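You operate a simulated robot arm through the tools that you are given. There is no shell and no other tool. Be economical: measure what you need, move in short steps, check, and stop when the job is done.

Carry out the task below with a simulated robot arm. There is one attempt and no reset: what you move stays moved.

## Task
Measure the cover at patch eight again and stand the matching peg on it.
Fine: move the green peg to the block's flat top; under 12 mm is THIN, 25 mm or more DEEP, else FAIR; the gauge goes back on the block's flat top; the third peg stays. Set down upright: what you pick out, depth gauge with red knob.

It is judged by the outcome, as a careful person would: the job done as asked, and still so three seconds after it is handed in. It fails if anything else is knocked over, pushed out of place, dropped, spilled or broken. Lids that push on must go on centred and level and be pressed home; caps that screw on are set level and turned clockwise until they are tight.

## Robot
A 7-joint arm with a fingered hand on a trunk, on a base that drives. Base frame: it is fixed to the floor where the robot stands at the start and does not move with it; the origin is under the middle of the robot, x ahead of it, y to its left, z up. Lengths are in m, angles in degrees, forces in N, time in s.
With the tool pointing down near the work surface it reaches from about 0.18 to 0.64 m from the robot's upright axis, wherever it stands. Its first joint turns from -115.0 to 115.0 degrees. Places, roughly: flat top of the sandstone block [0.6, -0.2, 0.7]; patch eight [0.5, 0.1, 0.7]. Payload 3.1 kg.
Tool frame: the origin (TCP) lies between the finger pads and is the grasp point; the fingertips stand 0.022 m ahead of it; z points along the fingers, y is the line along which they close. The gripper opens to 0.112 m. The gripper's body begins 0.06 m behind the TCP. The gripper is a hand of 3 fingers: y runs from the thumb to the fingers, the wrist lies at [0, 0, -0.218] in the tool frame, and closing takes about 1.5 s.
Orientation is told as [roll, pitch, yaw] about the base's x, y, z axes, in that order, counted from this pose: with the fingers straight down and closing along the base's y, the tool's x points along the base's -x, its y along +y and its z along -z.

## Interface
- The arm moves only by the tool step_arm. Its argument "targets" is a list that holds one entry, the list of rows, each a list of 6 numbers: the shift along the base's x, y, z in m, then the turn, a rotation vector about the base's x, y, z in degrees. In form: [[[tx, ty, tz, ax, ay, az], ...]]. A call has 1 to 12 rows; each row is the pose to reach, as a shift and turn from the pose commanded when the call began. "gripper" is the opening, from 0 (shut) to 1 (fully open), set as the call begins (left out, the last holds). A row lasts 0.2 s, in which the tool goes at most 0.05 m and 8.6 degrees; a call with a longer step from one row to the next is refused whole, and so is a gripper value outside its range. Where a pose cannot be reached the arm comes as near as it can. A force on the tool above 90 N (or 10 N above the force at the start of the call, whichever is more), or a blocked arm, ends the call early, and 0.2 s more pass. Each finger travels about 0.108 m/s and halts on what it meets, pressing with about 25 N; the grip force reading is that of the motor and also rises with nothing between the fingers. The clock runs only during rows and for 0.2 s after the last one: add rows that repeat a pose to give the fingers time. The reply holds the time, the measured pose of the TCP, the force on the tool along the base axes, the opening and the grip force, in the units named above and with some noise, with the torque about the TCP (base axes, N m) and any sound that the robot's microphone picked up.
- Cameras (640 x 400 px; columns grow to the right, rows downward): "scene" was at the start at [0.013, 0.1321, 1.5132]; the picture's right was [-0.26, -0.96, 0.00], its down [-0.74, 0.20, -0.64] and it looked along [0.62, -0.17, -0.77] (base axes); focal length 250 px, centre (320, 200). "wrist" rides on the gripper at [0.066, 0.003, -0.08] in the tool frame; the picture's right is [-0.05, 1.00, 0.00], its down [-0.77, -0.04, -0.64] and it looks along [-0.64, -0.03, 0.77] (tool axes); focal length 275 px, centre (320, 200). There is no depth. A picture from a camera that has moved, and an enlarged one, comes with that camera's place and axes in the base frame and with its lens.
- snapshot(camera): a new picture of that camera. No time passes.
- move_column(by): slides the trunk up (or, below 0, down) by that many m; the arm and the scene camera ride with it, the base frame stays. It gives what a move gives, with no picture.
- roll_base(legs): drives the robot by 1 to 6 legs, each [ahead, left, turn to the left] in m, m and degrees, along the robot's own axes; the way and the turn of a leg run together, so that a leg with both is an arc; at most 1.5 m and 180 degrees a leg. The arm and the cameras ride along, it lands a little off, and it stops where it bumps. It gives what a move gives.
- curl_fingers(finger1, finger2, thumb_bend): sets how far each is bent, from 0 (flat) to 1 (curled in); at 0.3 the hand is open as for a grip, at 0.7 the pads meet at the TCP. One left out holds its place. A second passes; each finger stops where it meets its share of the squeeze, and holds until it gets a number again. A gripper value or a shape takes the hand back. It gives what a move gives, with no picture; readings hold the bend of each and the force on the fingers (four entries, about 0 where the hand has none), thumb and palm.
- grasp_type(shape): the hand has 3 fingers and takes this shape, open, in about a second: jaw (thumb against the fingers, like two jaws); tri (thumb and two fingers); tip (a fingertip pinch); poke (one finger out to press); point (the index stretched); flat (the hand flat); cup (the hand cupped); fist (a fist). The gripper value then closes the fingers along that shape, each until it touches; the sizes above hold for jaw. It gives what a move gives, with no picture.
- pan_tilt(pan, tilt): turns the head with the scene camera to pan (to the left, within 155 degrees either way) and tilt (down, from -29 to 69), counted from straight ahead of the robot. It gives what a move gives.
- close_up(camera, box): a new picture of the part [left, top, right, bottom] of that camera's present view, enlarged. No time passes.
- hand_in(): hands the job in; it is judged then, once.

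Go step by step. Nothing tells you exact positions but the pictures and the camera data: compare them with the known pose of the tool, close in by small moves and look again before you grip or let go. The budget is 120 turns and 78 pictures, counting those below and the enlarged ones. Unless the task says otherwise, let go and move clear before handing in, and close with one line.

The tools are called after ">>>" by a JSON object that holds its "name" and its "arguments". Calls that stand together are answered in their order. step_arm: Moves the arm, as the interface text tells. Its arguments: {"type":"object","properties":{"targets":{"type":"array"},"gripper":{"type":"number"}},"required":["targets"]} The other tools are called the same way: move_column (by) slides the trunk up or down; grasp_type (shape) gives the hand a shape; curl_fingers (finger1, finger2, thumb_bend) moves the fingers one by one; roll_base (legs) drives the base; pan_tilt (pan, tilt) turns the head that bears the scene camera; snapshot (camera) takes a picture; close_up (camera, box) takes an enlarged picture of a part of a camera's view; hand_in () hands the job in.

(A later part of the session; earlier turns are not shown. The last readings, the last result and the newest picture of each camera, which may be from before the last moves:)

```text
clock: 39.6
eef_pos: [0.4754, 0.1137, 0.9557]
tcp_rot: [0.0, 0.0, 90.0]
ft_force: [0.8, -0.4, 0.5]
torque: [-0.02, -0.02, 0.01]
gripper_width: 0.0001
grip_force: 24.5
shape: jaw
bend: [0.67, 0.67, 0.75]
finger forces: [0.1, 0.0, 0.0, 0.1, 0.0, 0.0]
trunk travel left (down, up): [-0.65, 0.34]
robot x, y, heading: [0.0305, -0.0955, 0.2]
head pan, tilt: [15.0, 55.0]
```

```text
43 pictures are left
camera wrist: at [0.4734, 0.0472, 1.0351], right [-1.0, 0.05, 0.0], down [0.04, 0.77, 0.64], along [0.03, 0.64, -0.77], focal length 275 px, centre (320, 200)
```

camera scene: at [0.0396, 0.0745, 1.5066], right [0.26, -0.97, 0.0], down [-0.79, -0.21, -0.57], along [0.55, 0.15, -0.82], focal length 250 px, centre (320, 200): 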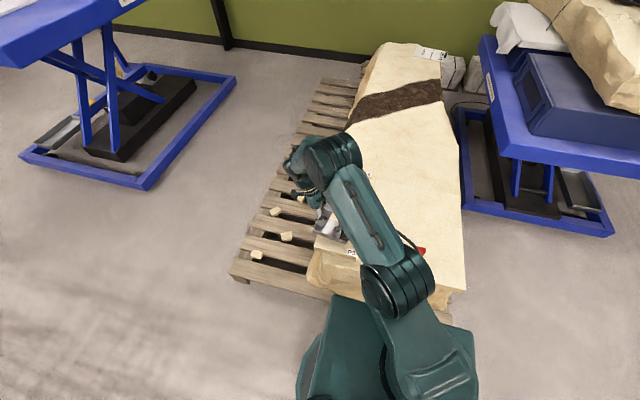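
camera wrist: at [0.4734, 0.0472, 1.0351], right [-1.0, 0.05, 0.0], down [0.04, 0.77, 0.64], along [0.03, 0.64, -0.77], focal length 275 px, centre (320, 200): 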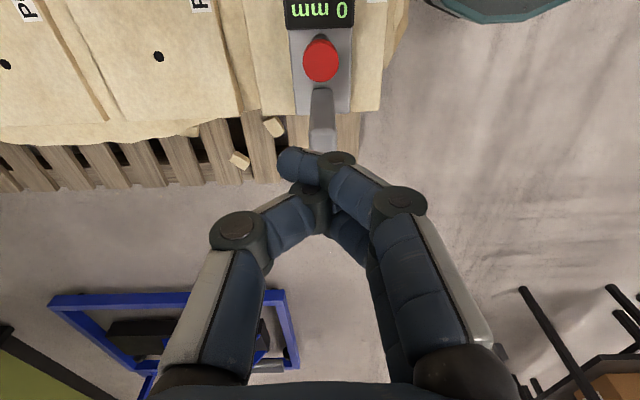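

The knob averages out at (0.476, 0.110). I'll lower the closed fingertips to just above it.

>>> {"name": "step_arm", "arguments": {"targets": [[[-0.003, -0.003, -0.04, 0, 0, 0], [-0.005, -0.004, -0.08, 0, 0, 0], [-0.005, -0.004, -0.115, 0, 0, 0], [-0.005, -0.004, -0.13, 0, 0, 0], [-0.005, -0.004, -0.13, 0, 0, 0]]]}}

>>> {"name": "snapshot", "arguments": {"camera": "wrist"}}

>>> {"name": "close_up", "arguments": {"camera": "scene", "box": [270, 130, 390, 270]}}

```text
clock: 40.9
eef_pos: [0.4723, 0.1098, 0.8238]
tcp_rot: [0.0, 0.0, 89.9]
ft_force: [0.0, 0.3, -0.5]
torque: [-0.01, 0.02, 0.03]
gripper_width: 0.0002
grip_force: 25.0
shape: jaw
bend: [0.67, 0.67, 0.75]
finger forces: [0.0, 0.1, 0.0, 0.0, 0.0, 0.0]
trunk travel left (down, up): [-0.65, 0.34]
robot x, y, heading: [0.0263, -0.0961, 0.2]
head pan, tilt: [15.0, 55.0]
```

```text
42 pictures are left
camera wrist: at [0.4695, 0.044, 0.904], right [-1.0, 0.05, 0.0], down [0.04, 0.77, 0.64], along [0.03, 0.64, -0.77], focal length 275 px, centre (320, 200)
```

wrist: 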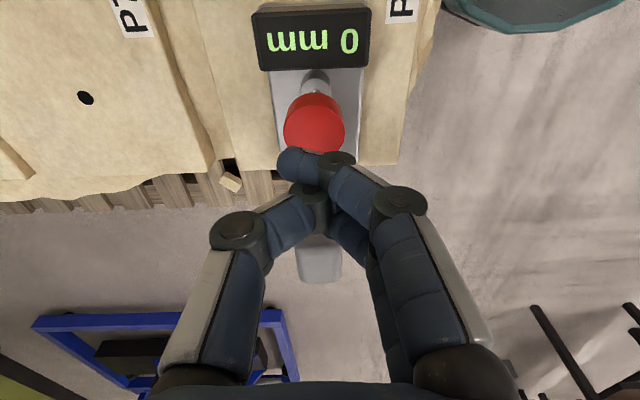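

```text
2.86 times, centred on (330, 200) of scene
camera zoom: at [0.0389, 0.0738, 1.5067], right [0.26, -0.97, 0.0], down [-0.79, -0.21, -0.57], along [0.55, 0.15, -0.82], focal length 713 px, centre (291, 200)
```

zoom: 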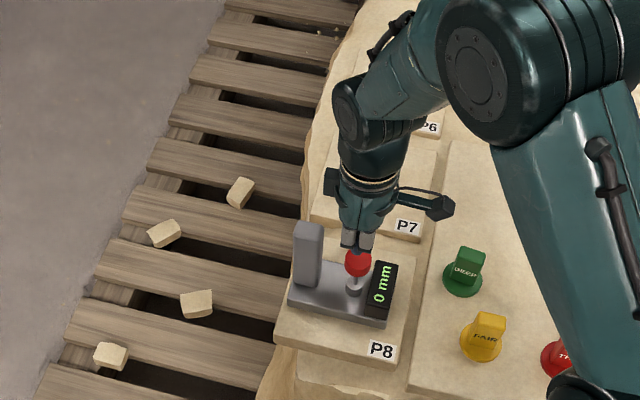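

The display is readable in both views. I'll centre a touch and press slowly, watching force.

>>> {"name": "step_arm", "arguments": {"targets": [[[-0.003, -0.004, -0.004, 0, 0, 0], [-0.003, -0.004, -0.01, 0, 0, 0], [-0.003, -0.004, -0.015, 0, 0, 0], [-0.003, -0.004, -0.02, 0, 0, 0], [-0.003, -0.004, -0.024, 0, 0, 0], [-0.003, -0.004, -0.028, 0, 0, 0]]]}}

>>> {"name": "close_up", "arguments": {"camera": "scene", "box": [300, 190, 380, 270]}}

```text
clock: 42.2
eef_pos: [0.4683, 0.1041, 0.7966]
tcp_rot: [0.0, 0.0, 89.9]
ft_force: [-0.2, -0.5, 0.5]
torque: [0.0, 0.0, -0.04]
gripper_width: 0.0
grip_force: 25.1
shape: jaw
bend: [0.67, 0.67, 0.75]
finger forces: [0.0, 0.0, 0.0, 0.1, 0.0, 0.1]
trunk travel left (down, up): [-0.65, 0.34]
robot x, y, heading: [0.0299, -0.0935, -0.5]
head pan, tilt: [15.0, 55.0]
```

```text
5.00 times, centred on (340, 230) of scene
camera zoom: at [0.039, 0.0738, 1.5067], right [0.26, -0.97, 0.0], down [-0.79, -0.21, -0.57], along [0.55, 0.15, -0.82], focal length 1247 px, centre (220, 50)
```

zoom: 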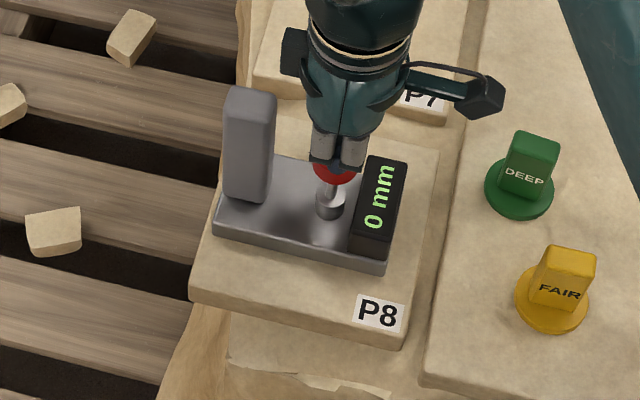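

The fingertips are about to touch the knob. Pressing further in small steps.

>>> {"name": "step_arm", "arguments": {"targets": [[[0, 0, -0.004, 0, 0, 0], [0, 0, -0.008, 0, 0, 0], [0, 0, -0.012, 0, 0, 0], [0, 0, -0.016, 0, 0, 0]]]}}

>>> {"name": "close_up", "arguments": {"camera": "scene", "box": [300, 190, 380, 270]}}

```text
clock: 43.2
eef_pos: [0.4658, 0.1047, 0.7842]
tcp_rot: [-0.3, -0.1, 90.0]
ft_force: [-7.8, 1.1, 24.1]
torque: [0.03, -0.18, 0.01]
gripper_width: 0.0
grip_force: 25.4
shape: jaw
bend: [0.71, 0.71, 0.76]
finger forces: [12.9, 12.8, 0.0, 0.0, 0.0, 0.1]
trunk travel left (down, up): [-0.65, 0.34]
robot x, y, heading: [0.0314, -0.0979, -0.2]
head pan, tilt: [15.0, 55.0]
```

```text
5.00 times, centred on (340, 230) of scene
camera zoom: at [0.0339, 0.0726, 1.5072], right [0.26, -0.97, 0.0], down [-0.79, -0.21, -0.58], along [0.56, 0.15, -0.82], focal length 1247 px, centre (220, 50)
```

zoom: 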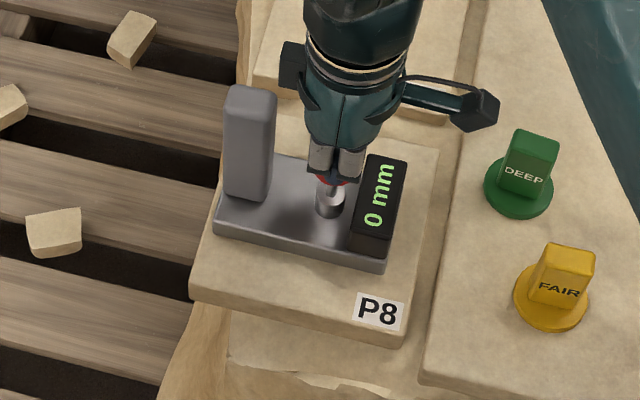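

24 N with the knob not moving and 0 mm shown: the probe is on rock, beside the hole. I'll raise the hand, clear the view, and compare the probe with the hole's pixel from the earlier head pose.

>>> {"name": "step_arm", "arguments": {"targets": [[[0, 0, 0.04, 0, 0, 0], [0, 0, 0.09, 0, 0, 0], [0, 0, 0.14, 0, 0, 0], [0.02, -0.04, 0.15, 0, 0, 0], [0.04, -0.08, 0.15, 0, 0, 0], [0.06, -0.12, 0.15, 0, 0, 0], [0.08, -0.16, 0.15, 0, 0, 0], [0.1, -0.2, 0.15, 0, 0, 0], [0.12, -0.24, 0.15, 0, 0, 0], [0.14, -0.28, 0.15, 0, 0, 0]]]}}

>>> {"name": "pan_tilt", "arguments": {"pan": -20, "tilt": 48}}

>>> {"name": "close_up", "arguments": {"camera": "scene", "box": [210, 230, 310, 320]}}

```text
clock: 45.5
eef_pos: [0.5922, -0.1702, 0.9272]
tcp_rot: [0.7, 0.1, 89.9]
ft_force: [-0.3, -1.0, 1.6]
torque: [0.01, 0.08, -0.01]
gripper_width: 0.0
grip_force: 25.2
shape: jaw
bend: [0.67, 0.67, 0.75]
finger forces: [0.0, 0.1, 0.0, 0.0, 0.0, 0.1]
out of reach, approached as far as the arm can: row 10
trunk travel left (down, up): [-0.65, 0.34]
robot x, y, heading: [0.0286, -0.0997, -0.1]
head pan, tilt: [15.0, 55.0]
```

```text
clock: 46.5
eef_pos: [0.5917, -0.1693, 0.9257]
tcp_rot: [1.0, 0.2, 89.8]
ft_force: [-0.6, 0.0, -0.5]
torque: [-0.01, 0.02, -0.03]
gripper_width: 0.0001
grip_force: 25.3
shape: jaw
bend: [0.67, 0.67, 0.75]
finger forces: [0.1, 0.0, 0.1, 0.1, 0.0, 0.0]
trunk travel left (down, up): [-0.65, 0.34]
robot x, y, heading: [0.0334, -0.099, 0.1]
head pan, tilt: [-20.0, 48.0]
```

```text
4.44 times, centred on (260, 275) of scene
camera zoom: at [0.0433, 0.0282, 1.5159], right [-0.34, -0.94, 0.0], down [-0.7, 0.25, -0.67], along [0.63, -0.23, -0.74], focal length 1109 px, centre (587, -133)
```

zoom: 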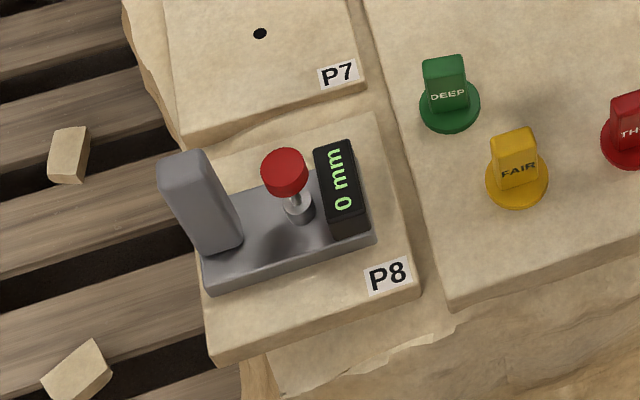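

The probe appears a few mm off toward the robot and right. I'll enlarge to measure the plate thickness so I can compute the shift well.

>>> {"name": "close_up", "arguments": {"camera": "scene", "box": [240, 255, 304, 305]}}

```text
8.00 times, centred on (272, 280) of scene
camera zoom: at [0.0433, 0.0282, 1.5159], right [-0.34, -0.94, 0.0], down [-0.7, 0.25, -0.67], along [0.63, -0.23, -0.74], focal length 1996 px, centre (704, -440)
```

zoom: 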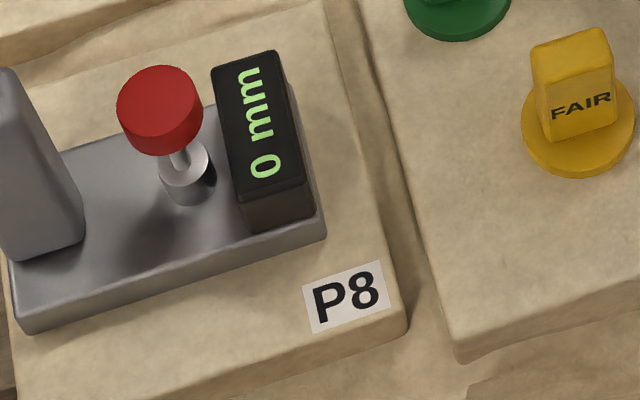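

The best estimate is a shift of about +3 mm in x and +6 mm in y. I'll turn the hand back to -90° above the handle, grip it, and slide the gauge on the patch without lifting.

>>> {"name": "step_arm", "arguments": {"targets": [[[-0.01, 0.03, 0.01, 0, 0, -8.2], [-0.02, 0.06, 0.02, 0, 0, -16.4], [-0.03, 0.09, 0.02, 0, 0, -24.6], [-0.045, 0.12, 0.02, 0, 0, -32.8], [-0.055, 0.15, 0.02, 0, 0, -41], [-0.065, 0.18, 0.02, 0, 0, -49.2], [-0.075, 0.21, 0.02, 0, 0, -57.4], [-0.085, 0.24, 0.02, 0, 0, -65.6], [-0.095, 0.27, 0.02, 0, 0, -73.8], [-0.105, 0.3, 0.02, 0, 0, -82], [-0.115, 0.33, 0.02, 0, 0, -90]]], "gripper": 1}}

>>> {"name": "step_arm", "arguments": {"targets": [[[0, 0, 0, 0, 0, -8.2], [0, 0, 0, 0, 0, -16.4], [0, 0, 0, 0, 0, -24.6], [0, 0, 0, 0, 0, -32.8], [0, 0, 0, 0, 0, -41], [0, 0, 0, 0, 0, -49.2], [0, 0, 0, 0, 0, -57.4], [0, 0, 0, 0, 0, -65.6], [0, 0, 0, 0, 0, -73.8], [0, 0, 0, 0, 0, -82], [0, 0, 0, 0, 0, -89.8], [0, 0, 0, 0, 0, -89.8]]]}}

>>> {"name": "snapshot", "arguments": {"camera": "wrist"}}

```text
clock: 48.9
eef_pos: [0.4811, 0.1613, 0.9472]
tcp_rot: [-0.1, -0.1, -0.2]
ft_force: [-0.3, -0.9, 0.0]
torque: [-0.01, -0.01, 0.0]
gripper_width: 0.112
grip_force: 0.0
shape: jaw
bend: [0.3, 0.3, 0.3]
finger forces: [0.1, 0.0, 0.0, 0.0, 0.0, 0.1]
trunk travel left (down, up): [-0.65, 0.34]
robot x, y, heading: [0.0309, -0.0983, -0.1]
head pan, tilt: [-20.0, 48.0]
```

```text
clock: 51.5
eef_pos: [0.4791, 0.1604, 0.9495]
tcp_rot: [-0.1, 0.1, -90.0]
ft_force: [-0.5, 0.8, -1.4]
torque: [-0.03, -0.01, 0.01]
gripper_width: 0.1119
grip_force: 0.0
shape: jaw
bend: [0.3, 0.3, 0.3]
finger forces: [0.0, 0.1, 0.0, 0.0, 0.0, 0.1]
trunk travel left (down, up): [-0.65, 0.34]
robot x, y, heading: [0.0325, -0.0996, -0.1]
head pan, tilt: [-20.0, 48.0]
```

```text
36 pictures are left
camera wrist: at [0.4844, 0.2271, 1.0301], right [1.0, -0.05, 0.0], down [-0.04, -0.77, 0.64], along [-0.03, -0.64, -0.77], focal length 275 px, centre (320, 200)
```

wrist: 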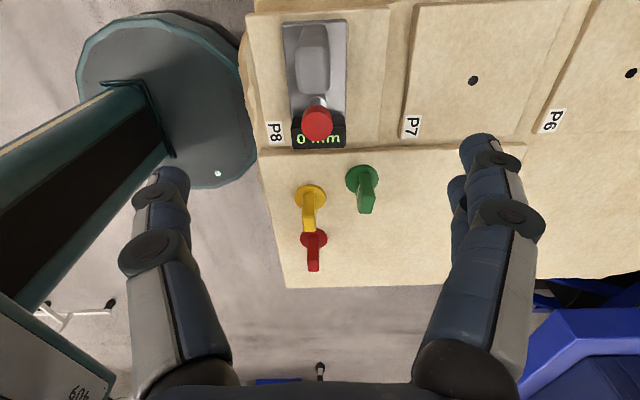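

The handle is at about (0.4765, 0.167). Going down and gripping it.

>>> {"name": "step_arm", "arguments": {"targets": [[[-0.0025, 0.0065, -0.04, 0, 0, 0], [-0.0025, 0.0065, -0.08, 0, 0, 0], [-0.0025, 0.0065, -0.12, 0, 0, 0], [-0.0025, 0.0065, -0.155, 0, 0, 0], [-0.0025, 0.0065, -0.175, 0, 0, 0], [-0.0025, 0.0065, -0.175, 0, 0, 0]]]}}

>>> {"name": "step_arm", "arguments": {"targets": [[[0, 0, 0, 0, 0, 0], [0, 0, 0, 0, 0, 0], [0, 0, 0, 0, 0, 0], [0, 0, 0, 0, 0, 0], [0, 0, 0, 0, 0, 0], [0, 0, 0, 0, 0, 0], [0, 0, 0, 0, 0, 0], [0, 0, 0, 0, 0, 0]]], "gripper": 0}}

>>> {"name": "snapshot", "arguments": {"camera": "wrist"}}

```text
clock: 52.9
eef_pos: [0.4793, 0.1696, 0.775]
tcp_rot: [-0.1, 0.0, -89.9]
ft_force: [0.3, 1.1, -0.3]
torque: [-0.01, 0.0, -0.02]
gripper_width: 0.1119
grip_force: 0.0
shape: jaw
bend: [0.3, 0.3, 0.3]
finger forces: [0.0, 0.1, 0.0, 0.0, 0.0, 0.1]
trunk travel left (down, up): [-0.65, 0.34]
robot x, y, heading: [0.0327, -0.0983, -0.1]
head pan, tilt: [-20.0, 48.0]
```

```text
clock: 54.7
eef_pos: [0.4789, 0.1697, 0.7763]
tcp_rot: [-0.1, -0.1, -89.9]
ft_force: [-0.4, 0.6, -0.4]
torque: [0.01, -0.03, -0.01]
gripper_width: 0.0205
grip_force: 24.7
shape: jaw
bend: [0.72, 0.72, 0.7]
finger forces: [10.9, 11.3, 0.0, 0.0, 22.6, 0.0]
trunk travel left (down, up): [-0.65, 0.34]
robot x, y, heading: [0.0305, -0.1022, 0.0]
head pan, tilt: [-20.0, 48.0]
```

```text
35 pictures are left
camera wrist: at [0.4826, 0.2354, 0.8563], right [1.0, -0.04, 0.0], down [-0.03, -0.77, 0.64], along [-0.03, -0.64, -0.77], focal length 275 px, centre (320, 200)
```

wrist: 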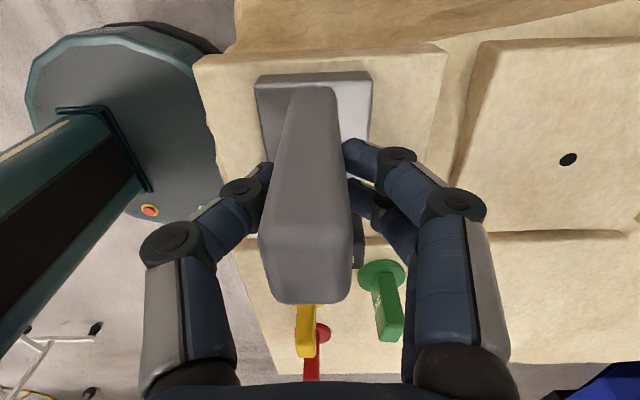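

In this view too the plate sits about 4 mm short in x of the patch's centre line. I'll slide it by (+4, +6) mm with a tiny relief upward force, then check.

>>> {"name": "step_arm", "arguments": {"targets": [[[0.001, 0.0015, 0, 0, 0, 0], [0.002, 0.003, 0, 0, 0, 0], [0.003, 0.0045, 0, 0, 0, 0], [0.004, 0.006, 0, 0, 0, 0], [0.004, 0.006, 0, 0, 0, 0], [0.004, 0.006, 0, 0, 0, 0]]]}}

>>> {"name": "snapshot", "arguments": {"camera": "wrist"}}

```text
clock: 56.1
eef_pos: [0.4825, 0.1744, 0.7752]
tcp_rot: [-0.1, 0.0, -89.9]
ft_force: [-3.3, -3.8, 3.3]
torque: [-0.03, 0.05, -0.04]
gripper_width: 0.0203
grip_force: 24.5
shape: jaw
bend: [0.72, 0.72, 0.7]
finger forces: [11.3, 11.3, 0.0, 0.1, 26.2, 0.0]
trunk travel left (down, up): [-0.65, 0.34]
robot x, y, heading: [0.0286, -0.0991, -0.1]
head pan, tilt: [-20.0, 48.0]
```

```text
34 pictures are left
camera wrist: at [0.4854, 0.2395, 0.8559], right [1.0, -0.04, 0.0], down [-0.03, -0.77, 0.64], along [-0.03, -0.64, -0.77], focal length 275 px, centre (320, 200)
```

wrist: 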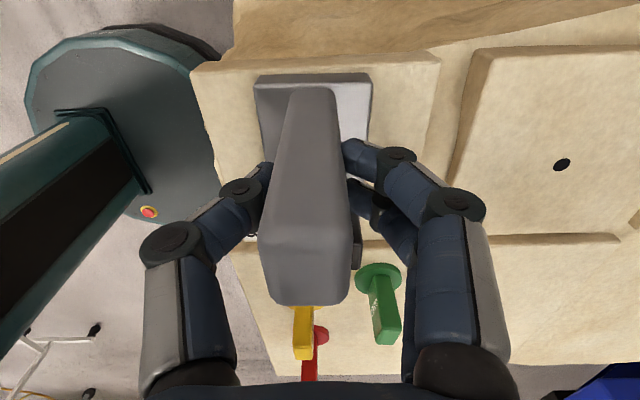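

The gauge slid as commanded. Releasing, rising, turning to +90° with fingers closed, over the knob's new place (0.480, 0.114).

>>> {"name": "step_arm", "arguments": {"targets": [[[0, 0, 0, 0, 0, 0], [0, 0, 0, 0, 0, 0], [0, 0, 0, 0, 0, 0], [0, 0, 0, 0, 0, 0], [0, 0, 0, 0, 0, 0], [0, 0, 0.04, 0, 0, 0], [0, 0, 0.08, 0, 0, 0], [0, 0, 0.12, 0, 0, 0], [0, -0.02, 0.15, 0, 0, 8], [0, -0.04, 0.15, 0, 0, 16], [0, -0.06, 0.15, 0, 0, 24], [0, -0.06, 0.15, 0, 0, 32]]], "gripper": 1}}

>>> {"name": "step_arm", "arguments": {"targets": [[[0, 0, 0, 0, 0, 8], [0, 0, 0, 0, 0, 16], [0, 0, 0, 0, 0, 24], [0, 0, 0, 0, 0, 32], [0, 0, 0, 0, 0, 40], [0, 0, 0, 0, 0, 48], [0, 0, 0, 0, 0, 56], [0, 0, 0, 0, 0, 64], [0, 0, 0, 0, 0, 72], [0, 0, 0, 0, 0, 80]]], "gripper": 0}}

>>> {"name": "step_arm", "arguments": {"targets": [[[0, 0, 0, 0, 0, 8], [0, 0, 0, 0, 0, 16], [0, 0, 0, 0, 0, 24], [0, 0, 0, 0, 0, 32], [0, 0, 0, 0, 0, 40], [0, 0, 0, 0, 0, 48], [0, 0, 0, 0, 0, 56], [0, 0, 0, 0, 0, 64], [0, 0, 0, 0, 0, 68]]]}}

>>> {"name": "pan_tilt", "arguments": {"pan": 15, "tilt": 55}}

>>> {"name": "snapshot", "arguments": {"camera": "wrist"}}

>>> {"name": "close_up", "arguments": {"camera": "scene", "box": [300, 190, 380, 270]}}

```text
clock: 58.7
eef_pos: [0.4815, 0.1148, 0.9249]
tcp_rot: [0.0, 0.0, -57.7]
ft_force: [-0.6, 0.2, 0.7]
torque: [0.01, -0.02, 0.01]
gripper_width: 0.112
grip_force: 0.0
shape: jaw
bend: [0.3, 0.3, 0.3]
finger forces: [0.1, 0.0, 0.1, 0.0, 0.1, 0.0]
trunk travel left (down, up): [-0.65, 0.34]
robot x, y, heading: [0.0275, -0.098, -0.1]
head pan, tilt: [-20.0, 48.0]
```

```text
clock: 60.9
eef_pos: [0.4832, 0.1128, 0.9238]
tcp_rot: [0.0, 0.0, 22.3]
ft_force: [-0.1, -0.4, -0.6]
torque: [0.02, 0.04, 0.01]
gripper_width: 0.0
grip_force: 24.8
shape: jaw
bend: [0.67, 0.67, 0.75]
finger forces: [0.0, 0.1, 0.0, 0.0, 0.0, 0.0]
trunk travel left (down, up): [-0.65, 0.34]
robot x, y, heading: [0.028, -0.1012, -0.0]
head pan, tilt: [-20.0, 48.0]
```

```text
clock: 62.9
eef_pos: [0.4827, 0.1125, 0.9255]
tcp_rot: [0.0, 0.1, 90.2]
ft_force: [-1.0, 0.2, 0.0]
torque: [-0.04, -0.01, 0.02]
gripper_width: 0.0001
grip_force: 25.3
shape: jaw
bend: [0.67, 0.67, 0.75]
finger forces: [0.1, 0.1, 0.0, 0.1, 0.0, 0.0]
trunk travel left (down, up): [-0.65, 0.34]
robot x, y, heading: [0.032, -0.0986, 0.1]
head pan, tilt: [-20.0, 48.0]
```

```text
clock: 63.9
eef_pos: [0.4833, 0.1127, 0.925]
tcp_rot: [0.0, 0.0, 90.0]
ft_force: [-0.8, -0.7, 0.9]
torque: [0.01, 0.02, -0.02]
gripper_width: 0.0
grip_force: 25.0
shape: jaw
bend: [0.67, 0.67, 0.75]
finger forces: [0.0, 0.1, 0.0, 0.1, 0.1, 0.0]
trunk travel left (down, up): [-0.65, 0.34]
robot x, y, heading: [0.0299, -0.0981, -0.0]
head pan, tilt: [15.0, 55.0]
```

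```text
33 pictures are left
camera wrist: at [0.4806, 0.047, 1.0052], right [-1.0, 0.04, 0.0], down [0.03, 0.77, 0.64], along [0.03, 0.64, -0.77], focal length 275 px, centre (320, 200)
```

wrist: 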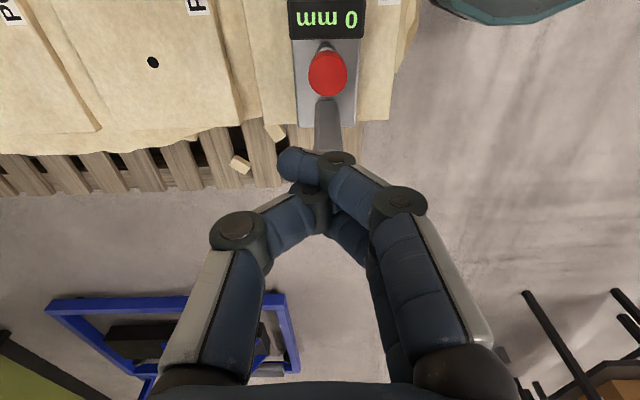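

```text
5.00 times, centred on (340, 230) of scene
camera zoom: at [0.0389, 0.0737, 1.5067], right [0.26, -0.97, 0.0], down [-0.79, -0.21, -0.57], along [0.55, 0.15, -0.82], focal length 1247 px, centre (220, 50)
```

zoom: 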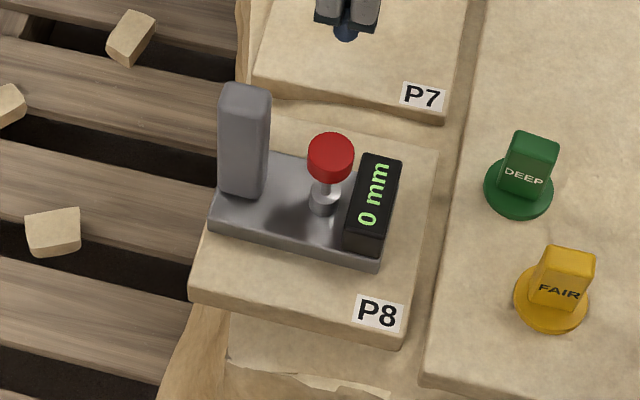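

The gauge looks right. Now press the knob at (0.478, 0.113).

>>> {"name": "step_arm", "arguments": {"targets": [[[-0.006, 0, -0.04, 0, 0, 0], [-0.01, -0.001, -0.08, 0, 0, 0], [-0.011, -0.001, -0.11, 0, 0, 0], [-0.011, -0.001, -0.125, 0, 0, 0], [-0.011, -0.001, -0.132, 0, 0, 0], [-0.011, -0.001, -0.136, 0, 0, 0], [-0.011, -0.001, -0.14, 0, 0, 0], [-0.011, -0.001, -0.144, 0, 0, 0], [-0.011, -0.001, -0.148, 0, 0, 0]]]}}

>>> {"name": "close_up", "arguments": {"camera": "scene", "box": [300, 190, 380, 270]}}

```text
clock: 65.9
eef_pos: [0.4711, 0.113, 0.7761]
tcp_rot: [0.0, 0.1, 90.1]
ft_force: [-0.3, 1.5, 1.5]
torque: [0.05, -0.04, 0.01]
gripper_width: 0.0
grip_force: 24.9
shape: jaw
bend: [0.67, 0.67, 0.75]
finger forces: [0.1, 0.0, 0.0, 0.0, 0.0, 0.0]
trunk travel left (down, up): [-0.65, 0.34]
robot x, y, heading: [0.0276, -0.0986, 0.1]
head pan, tilt: [15.0, 55.0]
```

```text
5.00 times, centred on (340, 230) of scene
camera zoom: at [0.0387, 0.0738, 1.5067], right [0.26, -0.97, 0.0], down [-0.79, -0.21, -0.57], along [0.55, 0.15, -0.82], focal length 1247 px, centre (220, 50)
```

zoom: 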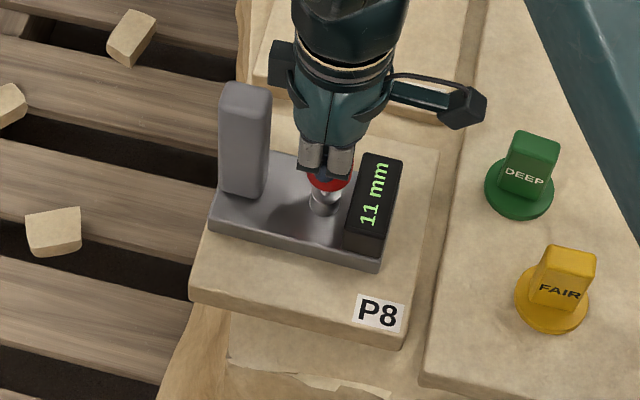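

The probe has entered the hole: 11 mm so far with almost no force. I'll press on until it bottoms.

>>> {"name": "step_arm", "arguments": {"targets": [[[0, 0, -0.004, 0, 0, 0], [0, 0, -0.008, 0, 0, 0], [0, 0, -0.012, 0, 0, 0], [0, 0, -0.016, 0, 0, 0]]]}}

>>> {"name": "close_up", "arguments": {"camera": "scene", "box": [300, 190, 380, 270]}}

```text
clock: 66.9
eef_pos: [0.4679, 0.1114, 0.7653]
tcp_rot: [-0.4, -0.2, 90.2]
ft_force: [-11.2, -1.2, 40.1]
torque: [-0.11, -0.42, 0.0]
gripper_width: 0.0
grip_force: 24.8
shape: jaw
bend: [0.73, 0.73, 0.77]
finger forces: [21.2, 21.1, 0.1, 0.0, 16.3, 0.1]
trunk travel left (down, up): [-0.65, 0.34]
robot x, y, heading: [0.0289, -0.097, 0.1]
head pan, tilt: [15.0, 55.0]
```

```text
5.00 times, centred on (340, 230) of scene
camera zoom: at [0.0307, 0.0715, 1.5075], right [0.26, -0.97, 0.0], down [-0.79, -0.21, -0.58], along [0.56, 0.15, -0.82], focal length 1247 px, centre (220, 50)
```

zoom: 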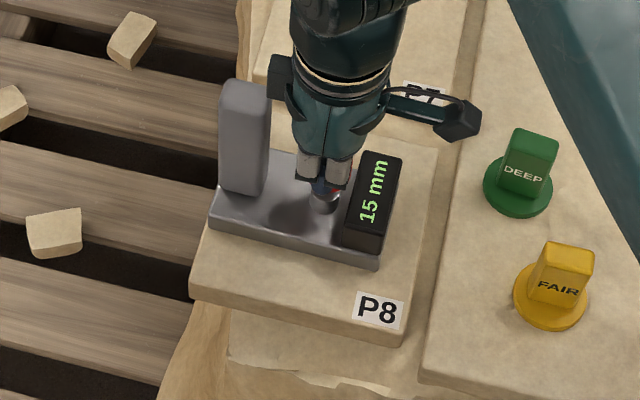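

It shows 15 mm at 40 N. I'll check that the fingers are still on the knob and this is truly the bottom.

>>> {"name": "snapshot", "arguments": {"camera": "wrist"}}

>>> {"name": "close_up", "arguments": {"camera": "scene", "box": [324, 208, 356, 236]}}

```text
29 pictures are left
camera wrist: at [0.465, 0.0464, 0.8443], right [-1.0, 0.04, -0.01], down [0.03, 0.77, 0.64], along [0.03, 0.64, -0.77], focal length 275 px, centre (320, 200)
```

wrist: 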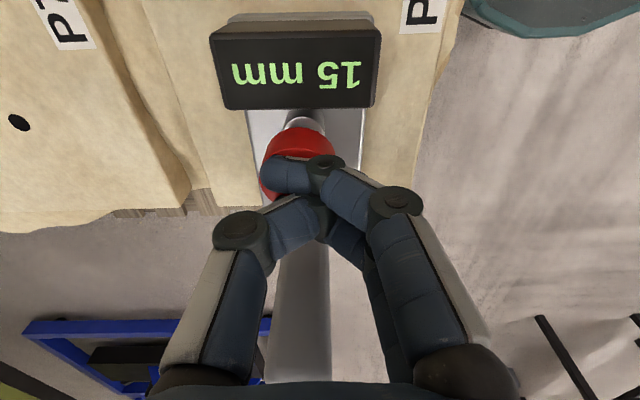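

```text
14.29 times, centred on (340, 222) of scene
camera zoom: at [0.0307, 0.0715, 1.5075], right [0.26, -0.97, 0.0], down [-0.79, -0.21, -0.58], along [0.56, 0.15, -0.82], focal length 3564 px, centre (34, -114)
```

zoom: 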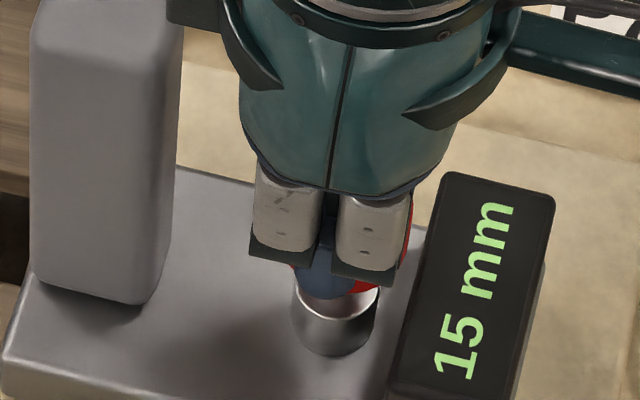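

15 mm held against 40 N with the stem gap still open, so the probe is at the bottom: 15 mm means FAIR, the yellow peg. Now raise and turn back to -90° over the handle.

>>> {"name": "step_arm", "arguments": {"targets": [[[0.002, 0, 0.03, 0, 0, 0], [0.006, 0, 0.07, 0, 0, 0], [0.01, 0.01, 0.11, 0, 0, 0], [0.01, 0.03, 0.15, 0, 0, 0], [0.01, 0.05, 0.17, 0, 0, -8], [0.01, 0.06, 0.17, 0, 0, -16], [0.01, 0.06, 0.17, 0, 0, -24], [0.01, 0.06, 0.17, 0, 0, -32], [0.01, 0.06, 0.17, 0, 0, -40], [0.01, 0.06, 0.17, 0, 0, -48], [0.01, 0.06, 0.17, 0, 0, -56], [0.01, 0.06, 0.17, 0, 0, -64]]]}}

>>> {"name": "step_arm", "arguments": {"targets": [[[0, 0, 0, 0, 0, -8.5], [0, 0, 0, 0, 0, -17], [0, 0, 0, 0, 0, -25.5], [0, 0, 0, 0, 0, -34], [0, 0, 0, 0, 0, -42.5], [0, 0, 0, 0, 0, -51], [0, 0, 0, 0, 0, -59.5], [0, 0, 0, 0, 0, -68], [0, 0, 0, 0, 0, -76.5], [0, 0, 0, 0, 0, -85], [0, 0, 0, 0, 0, -93]]], "gripper": 1}}

>>> {"name": "step_arm", "arguments": {"targets": [[[0, 0, 0, 0, 0, -8], [0, 0, 0, 0, 0, -16], [0, 0, 0, 0, 0, -23], [0, 0, 0, 0, 0, -23]]]}}

>>> {"name": "snapshot", "arguments": {"camera": "wrist"}}

```text
clock: 69.5
eef_pos: [0.4812, 0.1726, 0.9307]
tcp_rot: [0.0, 0.0, 26.0]
ft_force: [0.3, 0.0, 0.2]
torque: [-0.04, 0.0, 0.0]
gripper_width: 0.0
grip_force: 25.1
shape: jaw
bend: [0.68, 0.68, 0.76]
finger forces: [0.0, 0.1, 0.0, 0.0, 0.0, 0.1]
trunk travel left (down, up): [-0.65, 0.34]
robot x, y, heading: [0.0296, -0.0992, 0.0]
head pan, tilt: [15.0, 55.0]
```

```text
clock: 71.9
eef_pos: [0.481, 0.1731, 0.9305]
tcp_rot: [0.0, 0.0, -67.0]
ft_force: [0.2, 0.3, -0.4]
torque: [-0.02, -0.01, 0.0]
gripper_width: 0.112
grip_force: 0.1
shape: jaw
bend: [0.3, 0.3, 0.3]
finger forces: [0.1, 0.0, 0.0, 0.0, 0.0, 0.1]
trunk travel left (down, up): [-0.65, 0.34]
robot x, y, heading: [0.0327, -0.0998, -0.0]
head pan, tilt: [15.0, 55.0]
```

```text
clock: 72.9
eef_pos: [0.4822, 0.1734, 0.9316]
tcp_rot: [0.1, 0.0, -90.0]
ft_force: [-0.7, 0.2, -0.7]
torque: [-0.01, -0.01, 0.01]
gripper_width: 0.1121
grip_force: 0.0
shape: jaw
bend: [0.3, 0.3, 0.3]
finger forces: [0.0, 0.1, 0.1, 0.0, 0.0, 0.0]
trunk travel left (down, up): [-0.65, 0.34]
robot x, y, heading: [0.0323, -0.0959, -0.1]
head pan, tilt: [15.0, 55.0]
```

```text
27 pictures are left
camera wrist: at [0.4854, 0.2391, 1.0113], right [1.0, -0.05, 0.0], down [-0.04, -0.77, 0.64], along [-0.03, -0.64, -0.77], focal length 275 px, centre (320, 200)
```

wrist: 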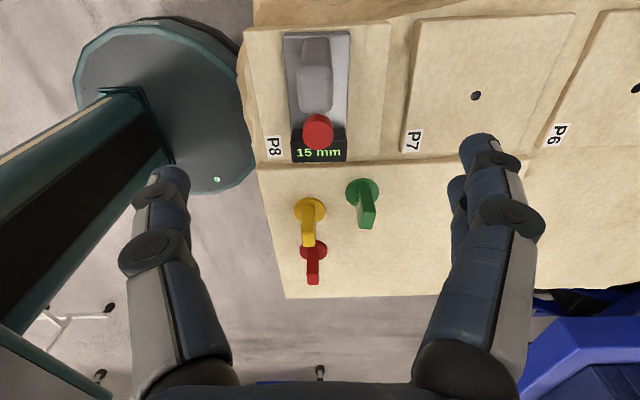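

The display holds 15 mm. I'll descend, grip the handle and lift straight up.

>>> {"name": "step_arm", "arguments": {"targets": [[[-0.001, 0, -0.04, 0, 0, 0], [-0.001, 0, -0.08, 0, 0, 0], [-0.001, 0, -0.12, 0, 0, 0], [-0.001, 0, -0.145, 0, 0, 0], [-0.001, 0, -0.158, 0, 0, 0], [-0.001, 0, -0.158, 0, 0, 0]]]}}

>>> {"name": "step_arm", "arguments": {"targets": [[[0, 0, 0, 0, 0, 0], [0, 0, 0, 0, 0, 0], [0, 0, 0, 0, 0, 0], [0, 0, 0, 0, 0, 0], [0, 0, 0, 0, 0, 0], [0, 0, 0, 0, 0, 0], [0, 0, 0, 0, 0, 0], [0, 0, 0, 0, 0, 0]]], "gripper": 0}}

>>> {"name": "step_arm", "arguments": {"targets": [[[0, 0, 0.01, 0, 0, 0], [0, 0, 0.025, 0, 0, 0], [0, 0, 0.045, 0, 0, 0], [0, 0, 0.07, 0, 0, 0], [0, 0, 0.1, 0, 0, 0], [0, 0, 0.13, 0, 0, 0], [0, 0, 0.15, -4, 0, 0], [0, 0, 0.15, -9, 0, 0], [0, 0, 0.15, -14, 0, 0], [0, 0, 0.15, -14, 0, 0]]]}}

>>> {"name": "snapshot", "arguments": {"camera": "wrist"}}

```text
clock: 74.3
eef_pos: [0.4807, 0.1731, 0.7746]
tcp_rot: [-0.1, 0.0, -89.9]
ft_force: [-0.6, -0.3, 0.4]
torque: [0.01, 0.0, 0.01]
gripper_width: 0.1122
grip_force: 0.1
shape: jaw
bend: [0.3, 0.3, 0.3]
finger forces: [0.1, 0.0, 0.0, 0.0, 0.0, 0.0]
trunk travel left (down, up): [-0.65, 0.34]
robot x, y, heading: [0.0272, -0.0979, 0.0]
head pan, tilt: [15.0, 55.0]
```

```text
clock: 76.1
eef_pos: [0.4812, 0.1733, 0.773]
tcp_rot: [0.0, 0.0, -89.9]
ft_force: [-0.3, 0.3, -0.1]
torque: [0.0, 0.0, -0.02]
gripper_width: 0.0202
grip_force: 24.9
shape: jaw
bend: [0.72, 0.72, 0.7]
finger forces: [11.3, 11.0, 0.1, 0.0, 22.8, 0.0]
trunk travel left (down, up): [-0.65, 0.34]
robot x, y, heading: [0.0282, -0.0989, 0.0]
head pan, tilt: [15.0, 55.0]
```

```text
clock: 78.3
eef_pos: [0.4802, 0.1726, 0.9226]
tcp_rot: [-0.1, -14.2, -89.9]
ft_force: [-0.1, 0.2, -10.2]
torque: [0.28, -0.07, 0.0]
gripper_width: 0.0198
grip_force: 24.8
shape: jaw
bend: [0.73, 0.72, 0.7]
finger forces: [13.4, 9.7, 0.0, 0.0, 22.7, 0.0]
trunk travel left (down, up): [-0.65, 0.34]
robot x, y, heading: [0.0311, -0.0973, 0.1]
head pan, tilt: [15.0, 55.0]
```

```text
26 pictures are left
camera wrist: at [0.4843, 0.2564, 0.9834], right [1.0, -0.04, 0.01], down [-0.03, -0.59, 0.8], along [-0.03, -0.8, -0.59], focal length 275 px, centre (320, 200)
```

wrist: 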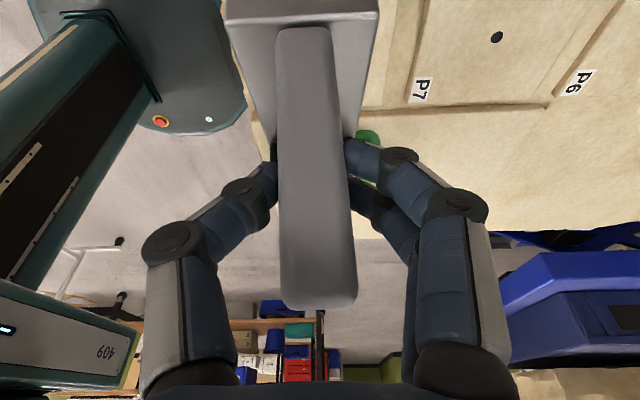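

Held nearly level. Carrying it back to its old place on the flat top at about (0.655, -0.13).

>>> {"name": "step_arm", "arguments": {"targets": [[[0.018, -0.03, 0, -1, 0, 0], [0.036, -0.06, 0, -2, 0, 0], [0.054, -0.09, 0, -3, 0, 0], [0.072, -0.12, 0, -4, 0, 0], [0.09, -0.15, 0, -5, 0, 0], [0.108, -0.18, 0, -6, 0, 0], [0.126, -0.21, 0, -7, 0, 0], [0.144, -0.24, -0.01, -7, 0, 0], [0.16, -0.27, -0.03, -7, 0, 0], [0.17, -0.29, -0.06, -7, 0, 0], [0.173, -0.302, -0.09, -7, 0, 0], [0.173, -0.302, -0.1, -7, 0, 0]]]}}

>>> {"name": "snapshot", "arguments": {"camera": "wrist"}}

>>> {"name": "pan_tilt", "arguments": {"pan": -10, "tilt": 50}}

>>> {"name": "snapshot", "arguments": {"camera": "scene"}}

```text
clock: 80.9
eef_pos: [0.6539, -0.1297, 0.8219]
tcp_rot: [-0.2, -20.9, -89.7]
ft_force: [-0.2, -0.7, -9.8]
torque: [0.27, 0.0, -0.01]
gripper_width: 0.0199
grip_force: 25.2
shape: jaw
bend: [0.73, 0.71, 0.7]
finger forces: [13.0, 9.9, 0.0, 0.1, 22.5, 0.1]
trunk travel left (down, up): [-0.65, 0.34]
robot x, y, heading: [0.0303, -0.0971, -0.1]
head pan, tilt: [15.0, 55.0]
```

```text
25 pictures are left
camera wrist: at [0.6572, -0.0382, 0.8736], right [1.0, -0.04, 0.01], down [-0.03, -0.49, 0.87], along [-0.03, -0.87, -0.49], focal length 275 px, centre (320, 200)
```

wrist: 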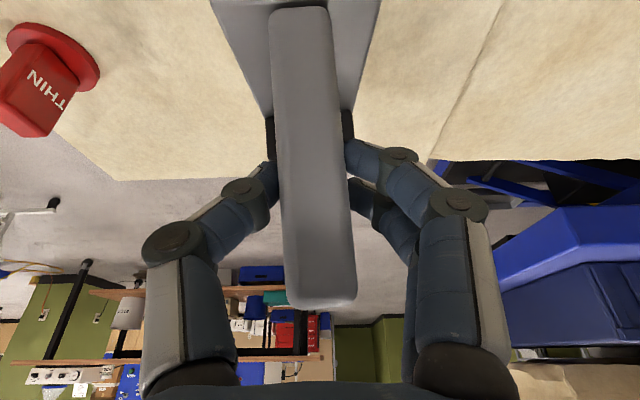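

```text
clock: 81.8
eef_pos: [0.6528, -0.1292, 0.8226]
tcp_rot: [-0.3, -21.0, -89.8]
ft_force: [-0.5, -0.6, -8.5]
torque: [0.26, -0.04, 0.04]
gripper_width: 0.0196
grip_force: 24.6
shape: jaw
bend: [0.73, 0.71, 0.7]
finger forces: [12.9, 9.9, 0.1, 0.0, 22.4, 0.0]
trunk travel left (down, up): [-0.65, 0.34]
robot x, y, heading: [0.0273, -0.0994, -0.0]
head pan, tilt: [-10.0, 50.0]
```

```text
24 pictures are left
camera scene: at [0.0468, 0.0417, 1.5131], right [-0.17, -0.98, 0.0], down [-0.76, 0.13, -0.64], along [0.63, -0.11, -0.77], focal length 250 px, centre (320, 200)
```

scene: 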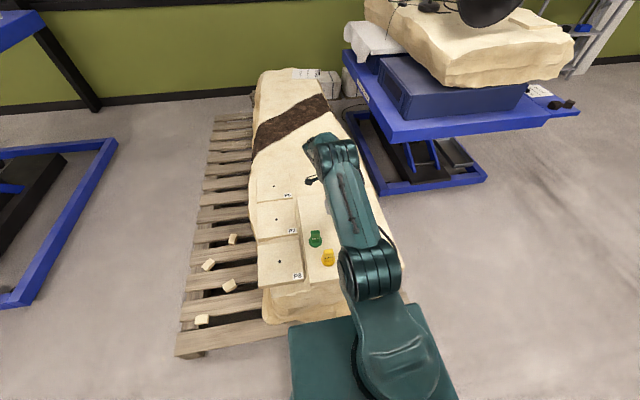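

Slightly nose-down still; tilting 5° more and lowering gently to contact.

>>> {"name": "step_arm", "arguments": {"targets": [[[0, 0, -0.012, -3, 0, 0], [0, 0, -0.022, -5, 0, 0], [0, 0, -0.028, -5, 0, 0], [0, 0, -0.033, -5, 0, 0], [0, 0, -0.037, -5, 0, 0], [0, 0, -0.04, -5, 0, 0], [0, 0, -0.043, -5, 0, 0], [0, 0, -0.046, -5, 0, 0], [0, 0, -0.049, -5, 0, 0], [0, 0, -0.051, -5, 0, 0]]]}}

>>> {"name": "snapshot", "arguments": {"camera": "wrist"}}

```text
clock: 84.0
eef_pos: [0.6529, -0.13, 0.7742]
tcp_rot: [0.1, -26.2, -89.9]
ft_force: [-0.6, 1.6, 9.1]
torque: [-0.1, -0.02, -0.02]
gripper_width: 0.0206
grip_force: 25.4
shape: jaw
bend: [0.73, 0.73, 0.7]
finger forces: [11.5, 14.2, 0.0, 0.0, 26.8, 0.1]
trunk travel left (down, up): [-0.65, 0.34]
robot x, y, heading: [0.0324, -0.095, -0.1]
head pan, tilt: [-10.0, 50.0]
```

```text
23 pictures are left
camera wrist: at [0.6566, -0.0341, 0.8168], right [1.0, -0.04, 0.02], down [-0.04, -0.41, 0.91], along [-0.03, -0.91, -0.41], focal length 275 px, centre (320, 200)
```

wrist: 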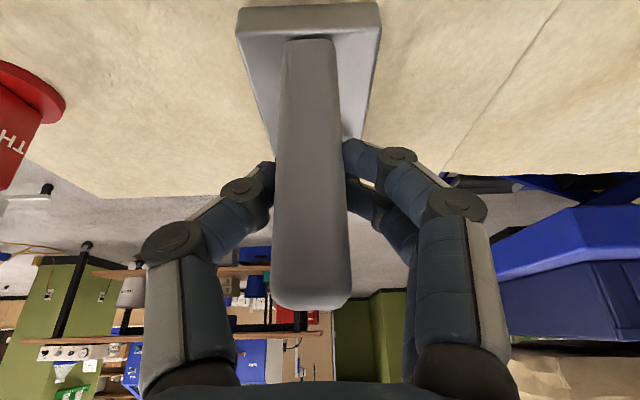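

It is seated on the flat top with a light press. Releasing and withdrawing along the hand's axis.

>>> {"name": "step_arm", "arguments": {"targets": [[[0, 0, 0.001, 0, 0, 0], [0, 0, 0.001, 0, 0, 0], [0, 0, 0.001, 0, 0, 0], [0, 0, 0.001, 0, 0, 0], [0, 0, 0.001, 0, 0, 0], [0, 0, 0.001, 0, 0, 0], [0, 0.013, 0.028, 0, 0, 0], [0, 0.029, 0.062, 0, 0, 0], [0, 0.04, 0.1, 6, 0, 0], [0, 0.03, 0.13, 13, 0, 0], [0, 0.02, 0.15, 20, 0, 0], [0, 0, 0.16, 26, 0, 0]]], "gripper": 1}}

>>> {"name": "snapshot", "arguments": {"camera": "wrist"}}

```text
clock: 86.6
eef_pos: [0.653, -0.13, 0.9323]
tcp_rot: [0.0, 0.1, -89.8]
ft_force: [0.0, -0.1, -0.5]
torque: [0.02, -0.04, 0.0]
gripper_width: 0.112
grip_force: 0.1
shape: jaw
bend: [0.3, 0.3, 0.3]
finger forces: [0.0, 0.0, 0.1, 0.0, 0.0, 0.0]
trunk travel left (down, up): [-0.65, 0.34]
robot x, y, heading: [0.0289, -0.0957, 0.2]
head pan, tilt: [-10.0, 50.0]
```

```text
22 pictures are left
camera wrist: at [0.6557, -0.0638, 1.0126], right [1.0, -0.04, 0.0], down [-0.03, -0.77, 0.63], along [-0.03, -0.63, -0.77], focal length 275 px, centre (320, 200)
```

wrist: 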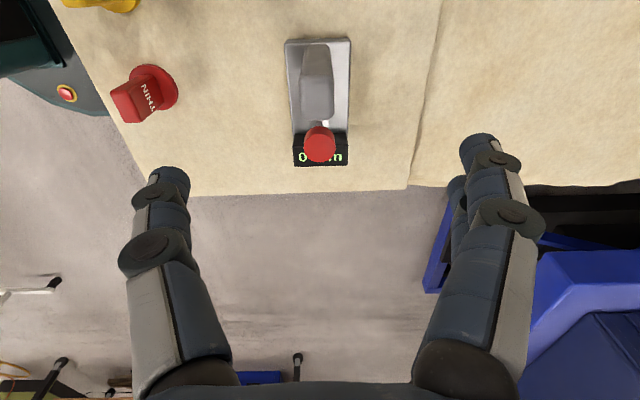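

The gauge is back on the flat top, upright. Now I turn the hand to 0° and go over the yellow peg.

>>> {"name": "step_arm", "arguments": {"targets": [[[-0.02, 0.007, 0, 0, 0, 8.2], [-0.04, 0.014, 0, 0, 0, 16.4], [-0.06, 0.02, 0, 0, 0, 24.6], [-0.08, 0.027, 0, 0, 0, 32.8], [-0.1, 0.034, 0, 0, 0, 41], [-0.12, 0.04, 0, 0, 0, 49.2], [-0.14, 0.047, -0.01, 0, 0, 57.4], [-0.16, 0.054, -0.02, 0, 0, 65.6], [-0.18, 0.06, -0.03, 0, 0, 73.8], [-0.195, 0.067, -0.05, 0, 0, 82], [-0.208, 0.074, -0.07, 0, 0, 89.8], [-0.208, 0.074, -0.07, 0, 0, 89.8]]]}}

>>> {"name": "snapshot", "arguments": {"camera": "wrist"}}

```text
clock: 89.2
eef_pos: [0.4444, -0.0544, 0.8618]
tcp_rot: [0.0, 0.0, -0.1]
ft_force: [-0.4, -0.3, 0.3]
torque: [0.0, 0.05, 0.0]
gripper_width: 0.112
grip_force: 0.1
shape: jaw
bend: [0.3, 0.3, 0.3]
finger forces: [0.0, 0.0, 0.1, 0.1, 0.0, 0.1]
trunk travel left (down, up): [-0.65, 0.34]
robot x, y, heading: [0.0301, -0.0952, 0.0]
head pan, tilt: [-10.0, 50.0]
```

```text
21 pictures are left
camera wrist: at [0.3795, -0.0516, 0.9421], right [0.05, 1.0, 0.0], down [0.77, -0.04, 0.64], along [0.64, -0.03, -0.77], focal length 275 px, centre (320, 200)
```

wrist: 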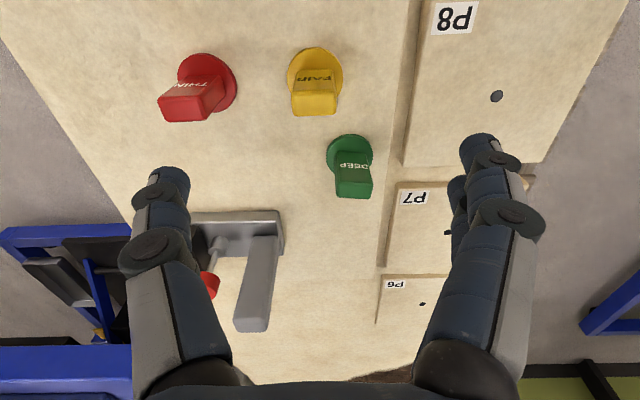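

Yellow is at about (0.4525, -0.058), turned about 5°. Red is close, so I'll open only part way and go down in two stages.

>>> {"name": "step_arm", "arguments": {"targets": [[[0.004, -0.002, -0.02, 0, 0, 2.5], [0.008, -0.0035, -0.05, 0, 0, 5], [0.008, -0.0035, -0.08, 0, 0, 5], [0.008, -0.0035, -0.1, 0, 0, 5], [0.008, -0.0035, -0.1, 0, 0, 5]]], "gripper": 0.65}}

>>> {"name": "snapshot", "arguments": {"camera": "wrist"}}

```text
clock: 90.4
eef_pos: [0.452, -0.0609, 0.7619]
tcp_rot: [0.0, 0.0, 4.9]
ft_force: [-0.1, 0.4, -0.1]
torque: [0.01, 0.01, -0.02]
gripper_width: 0.0733
grip_force: 0.1
shape: jaw
bend: [0.7, 0.7, 0.67]
finger forces: [0.1, 0.0, 0.0, 0.0, 0.0, 0.0]
trunk travel left (down, up): [-0.65, 0.34]
robot x, y, heading: [0.0301, -0.0985, 0.3]
head pan, tilt: [-10.0, 50.0]
```

```text
20 pictures are left
camera wrist: at [0.3869, -0.0624, 0.8421], right [-0.04, 1.0, 0.0], down [0.77, 0.03, 0.64], along [0.64, 0.02, -0.77], focal length 275 px, centre (320, 200)
```

wrist: 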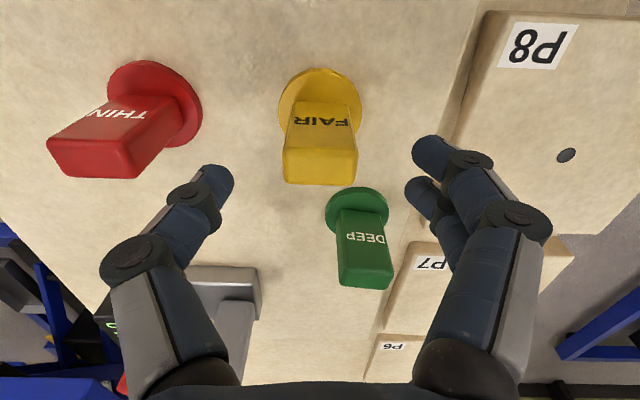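

The clearance to red is about 17 mm at tab height. I'll correct the yaw slightly, go down to grip height and close.

>>> {"name": "step_arm", "arguments": {"targets": [[[0, 0.001, -0.015, 0, 0, -2.5], [0, 0.001, -0.03, 0, 0, -2.5], [0, 0.001, -0.04, 0, 0, -2.5], [0, 0.001, -0.047, 0, 0, -2.5], [0, 0.001, -0.047, 0, 0, -2.5]]]}}

>>> {"name": "snapshot", "arguments": {"camera": "wrist"}}

```text
clock: 91.6
eef_pos: [0.4538, -0.058, 0.7152]
tcp_rot: [0.1, -0.1, 2.4]
ft_force: [-0.2, -0.8, -0.4]
torque: [0.0, 0.0, 0.01]
gripper_width: 0.0732
grip_force: 0.0
shape: jaw
bend: [0.7, 0.7, 0.67]
finger forces: [0.1, 0.1, 0.1, 0.0, 0.0, 0.0]
trunk travel left (down, up): [-0.65, 0.34]
robot x, y, heading: [0.0314, -0.0976, 0.1]
head pan, tilt: [-10.0, 50.0]
```

```text
19 pictures are left
camera wrist: at [0.3879, -0.0575, 0.7945], right [0.0, 1.0, 0.0], down [0.77, 0.0, 0.64], along [0.64, 0.0, -0.77], focal length 275 px, centre (320, 200)
```

wrist: 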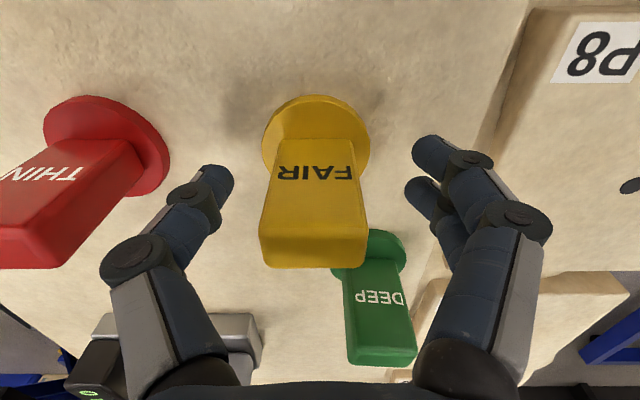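

Yellow is well centred and square. Closing.

>>> {"name": "step_arm", "arguments": {"targets": [[[0, 0, 0, 0, 0, 0], [0, 0, 0, 0, 0, 0], [0, 0, 0, 0, 0, 0], [0, 0, 0, 0, 0, 0], [0, 0, 0, 0, 0, 0], [0, 0, 0, 0, 0, 0]]], "gripper": 0}}

>>> {"name": "step_arm", "arguments": {"targets": [[[0, 0, 0.015, 0, 0, 0], [0, 0, 0.04, 0, 0, 0], [0, 0, 0.08, 0, 0, 0], [0.006, 0.04, 0.1, 0, 0, 0], [0.012, 0.08, 0.1, 0, 0, 0], [0.018, 0.12, 0.1, 0, 0, 0], [0.022, 0.15, 0.1, 0, 0, 0], [0.024, 0.173, 0.1, 0, 0, 0], [0.024, 0.173, 0.1, 0, 0, 0]]]}}

>>> {"name": "snapshot", "arguments": {"camera": "wrist"}}

```text
clock: 93.0
eef_pos: [0.4542, -0.0581, 0.7139]
tcp_rot: [0.0, 0.1, 2.5]
ft_force: [-0.5, 0.5, -0.4]
torque: [-0.04, 0.0, 0.0]
gripper_width: 0.028
grip_force: 24.7
shape: jaw
bend: [0.73, 0.73, 0.7]
finger forces: [11.2, 11.4, 0.1, 0.0, 22.6, 0.0]
trunk travel left (down, up): [-0.65, 0.34]
robot x, y, heading: [0.0313, -0.0953, 0.1]
head pan, tilt: [-10.0, 50.0]
```

```text
clock: 95.0
eef_pos: [0.4779, 0.1156, 0.8148]
tcp_rot: [0.1, -0.1, 2.5]
ft_force: [0.0, 0.3, -0.7]
torque: [0.02, 0.01, -0.02]
gripper_width: 0.0282
grip_force: 25.7
shape: jaw
bend: [0.73, 0.73, 0.7]
finger forces: [11.1, 11.4, 0.0, 0.0, 22.7, 0.1]
trunk travel left (down, up): [-0.65, 0.34]
robot x, y, heading: [0.032, -0.0989, -0.1]
head pan, tilt: [-10.0, 50.0]
```

```text
18 pictures are left
camera wrist: at [0.4126, 0.1163, 0.895], right [0.0, 1.0, 0.0], down [0.77, 0.0, 0.64], along [0.64, 0.0, -0.77], focal length 275 px, centre (320, 200)
```

wrist: 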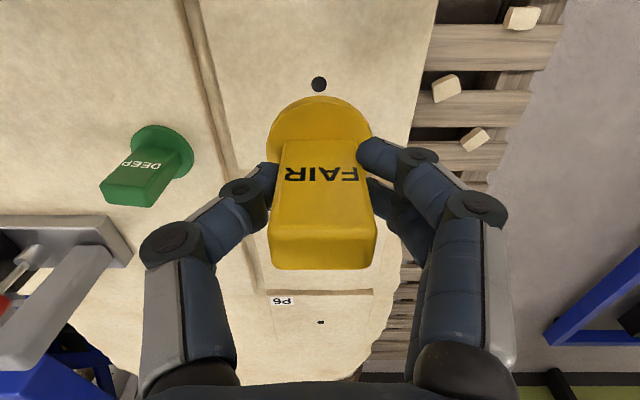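

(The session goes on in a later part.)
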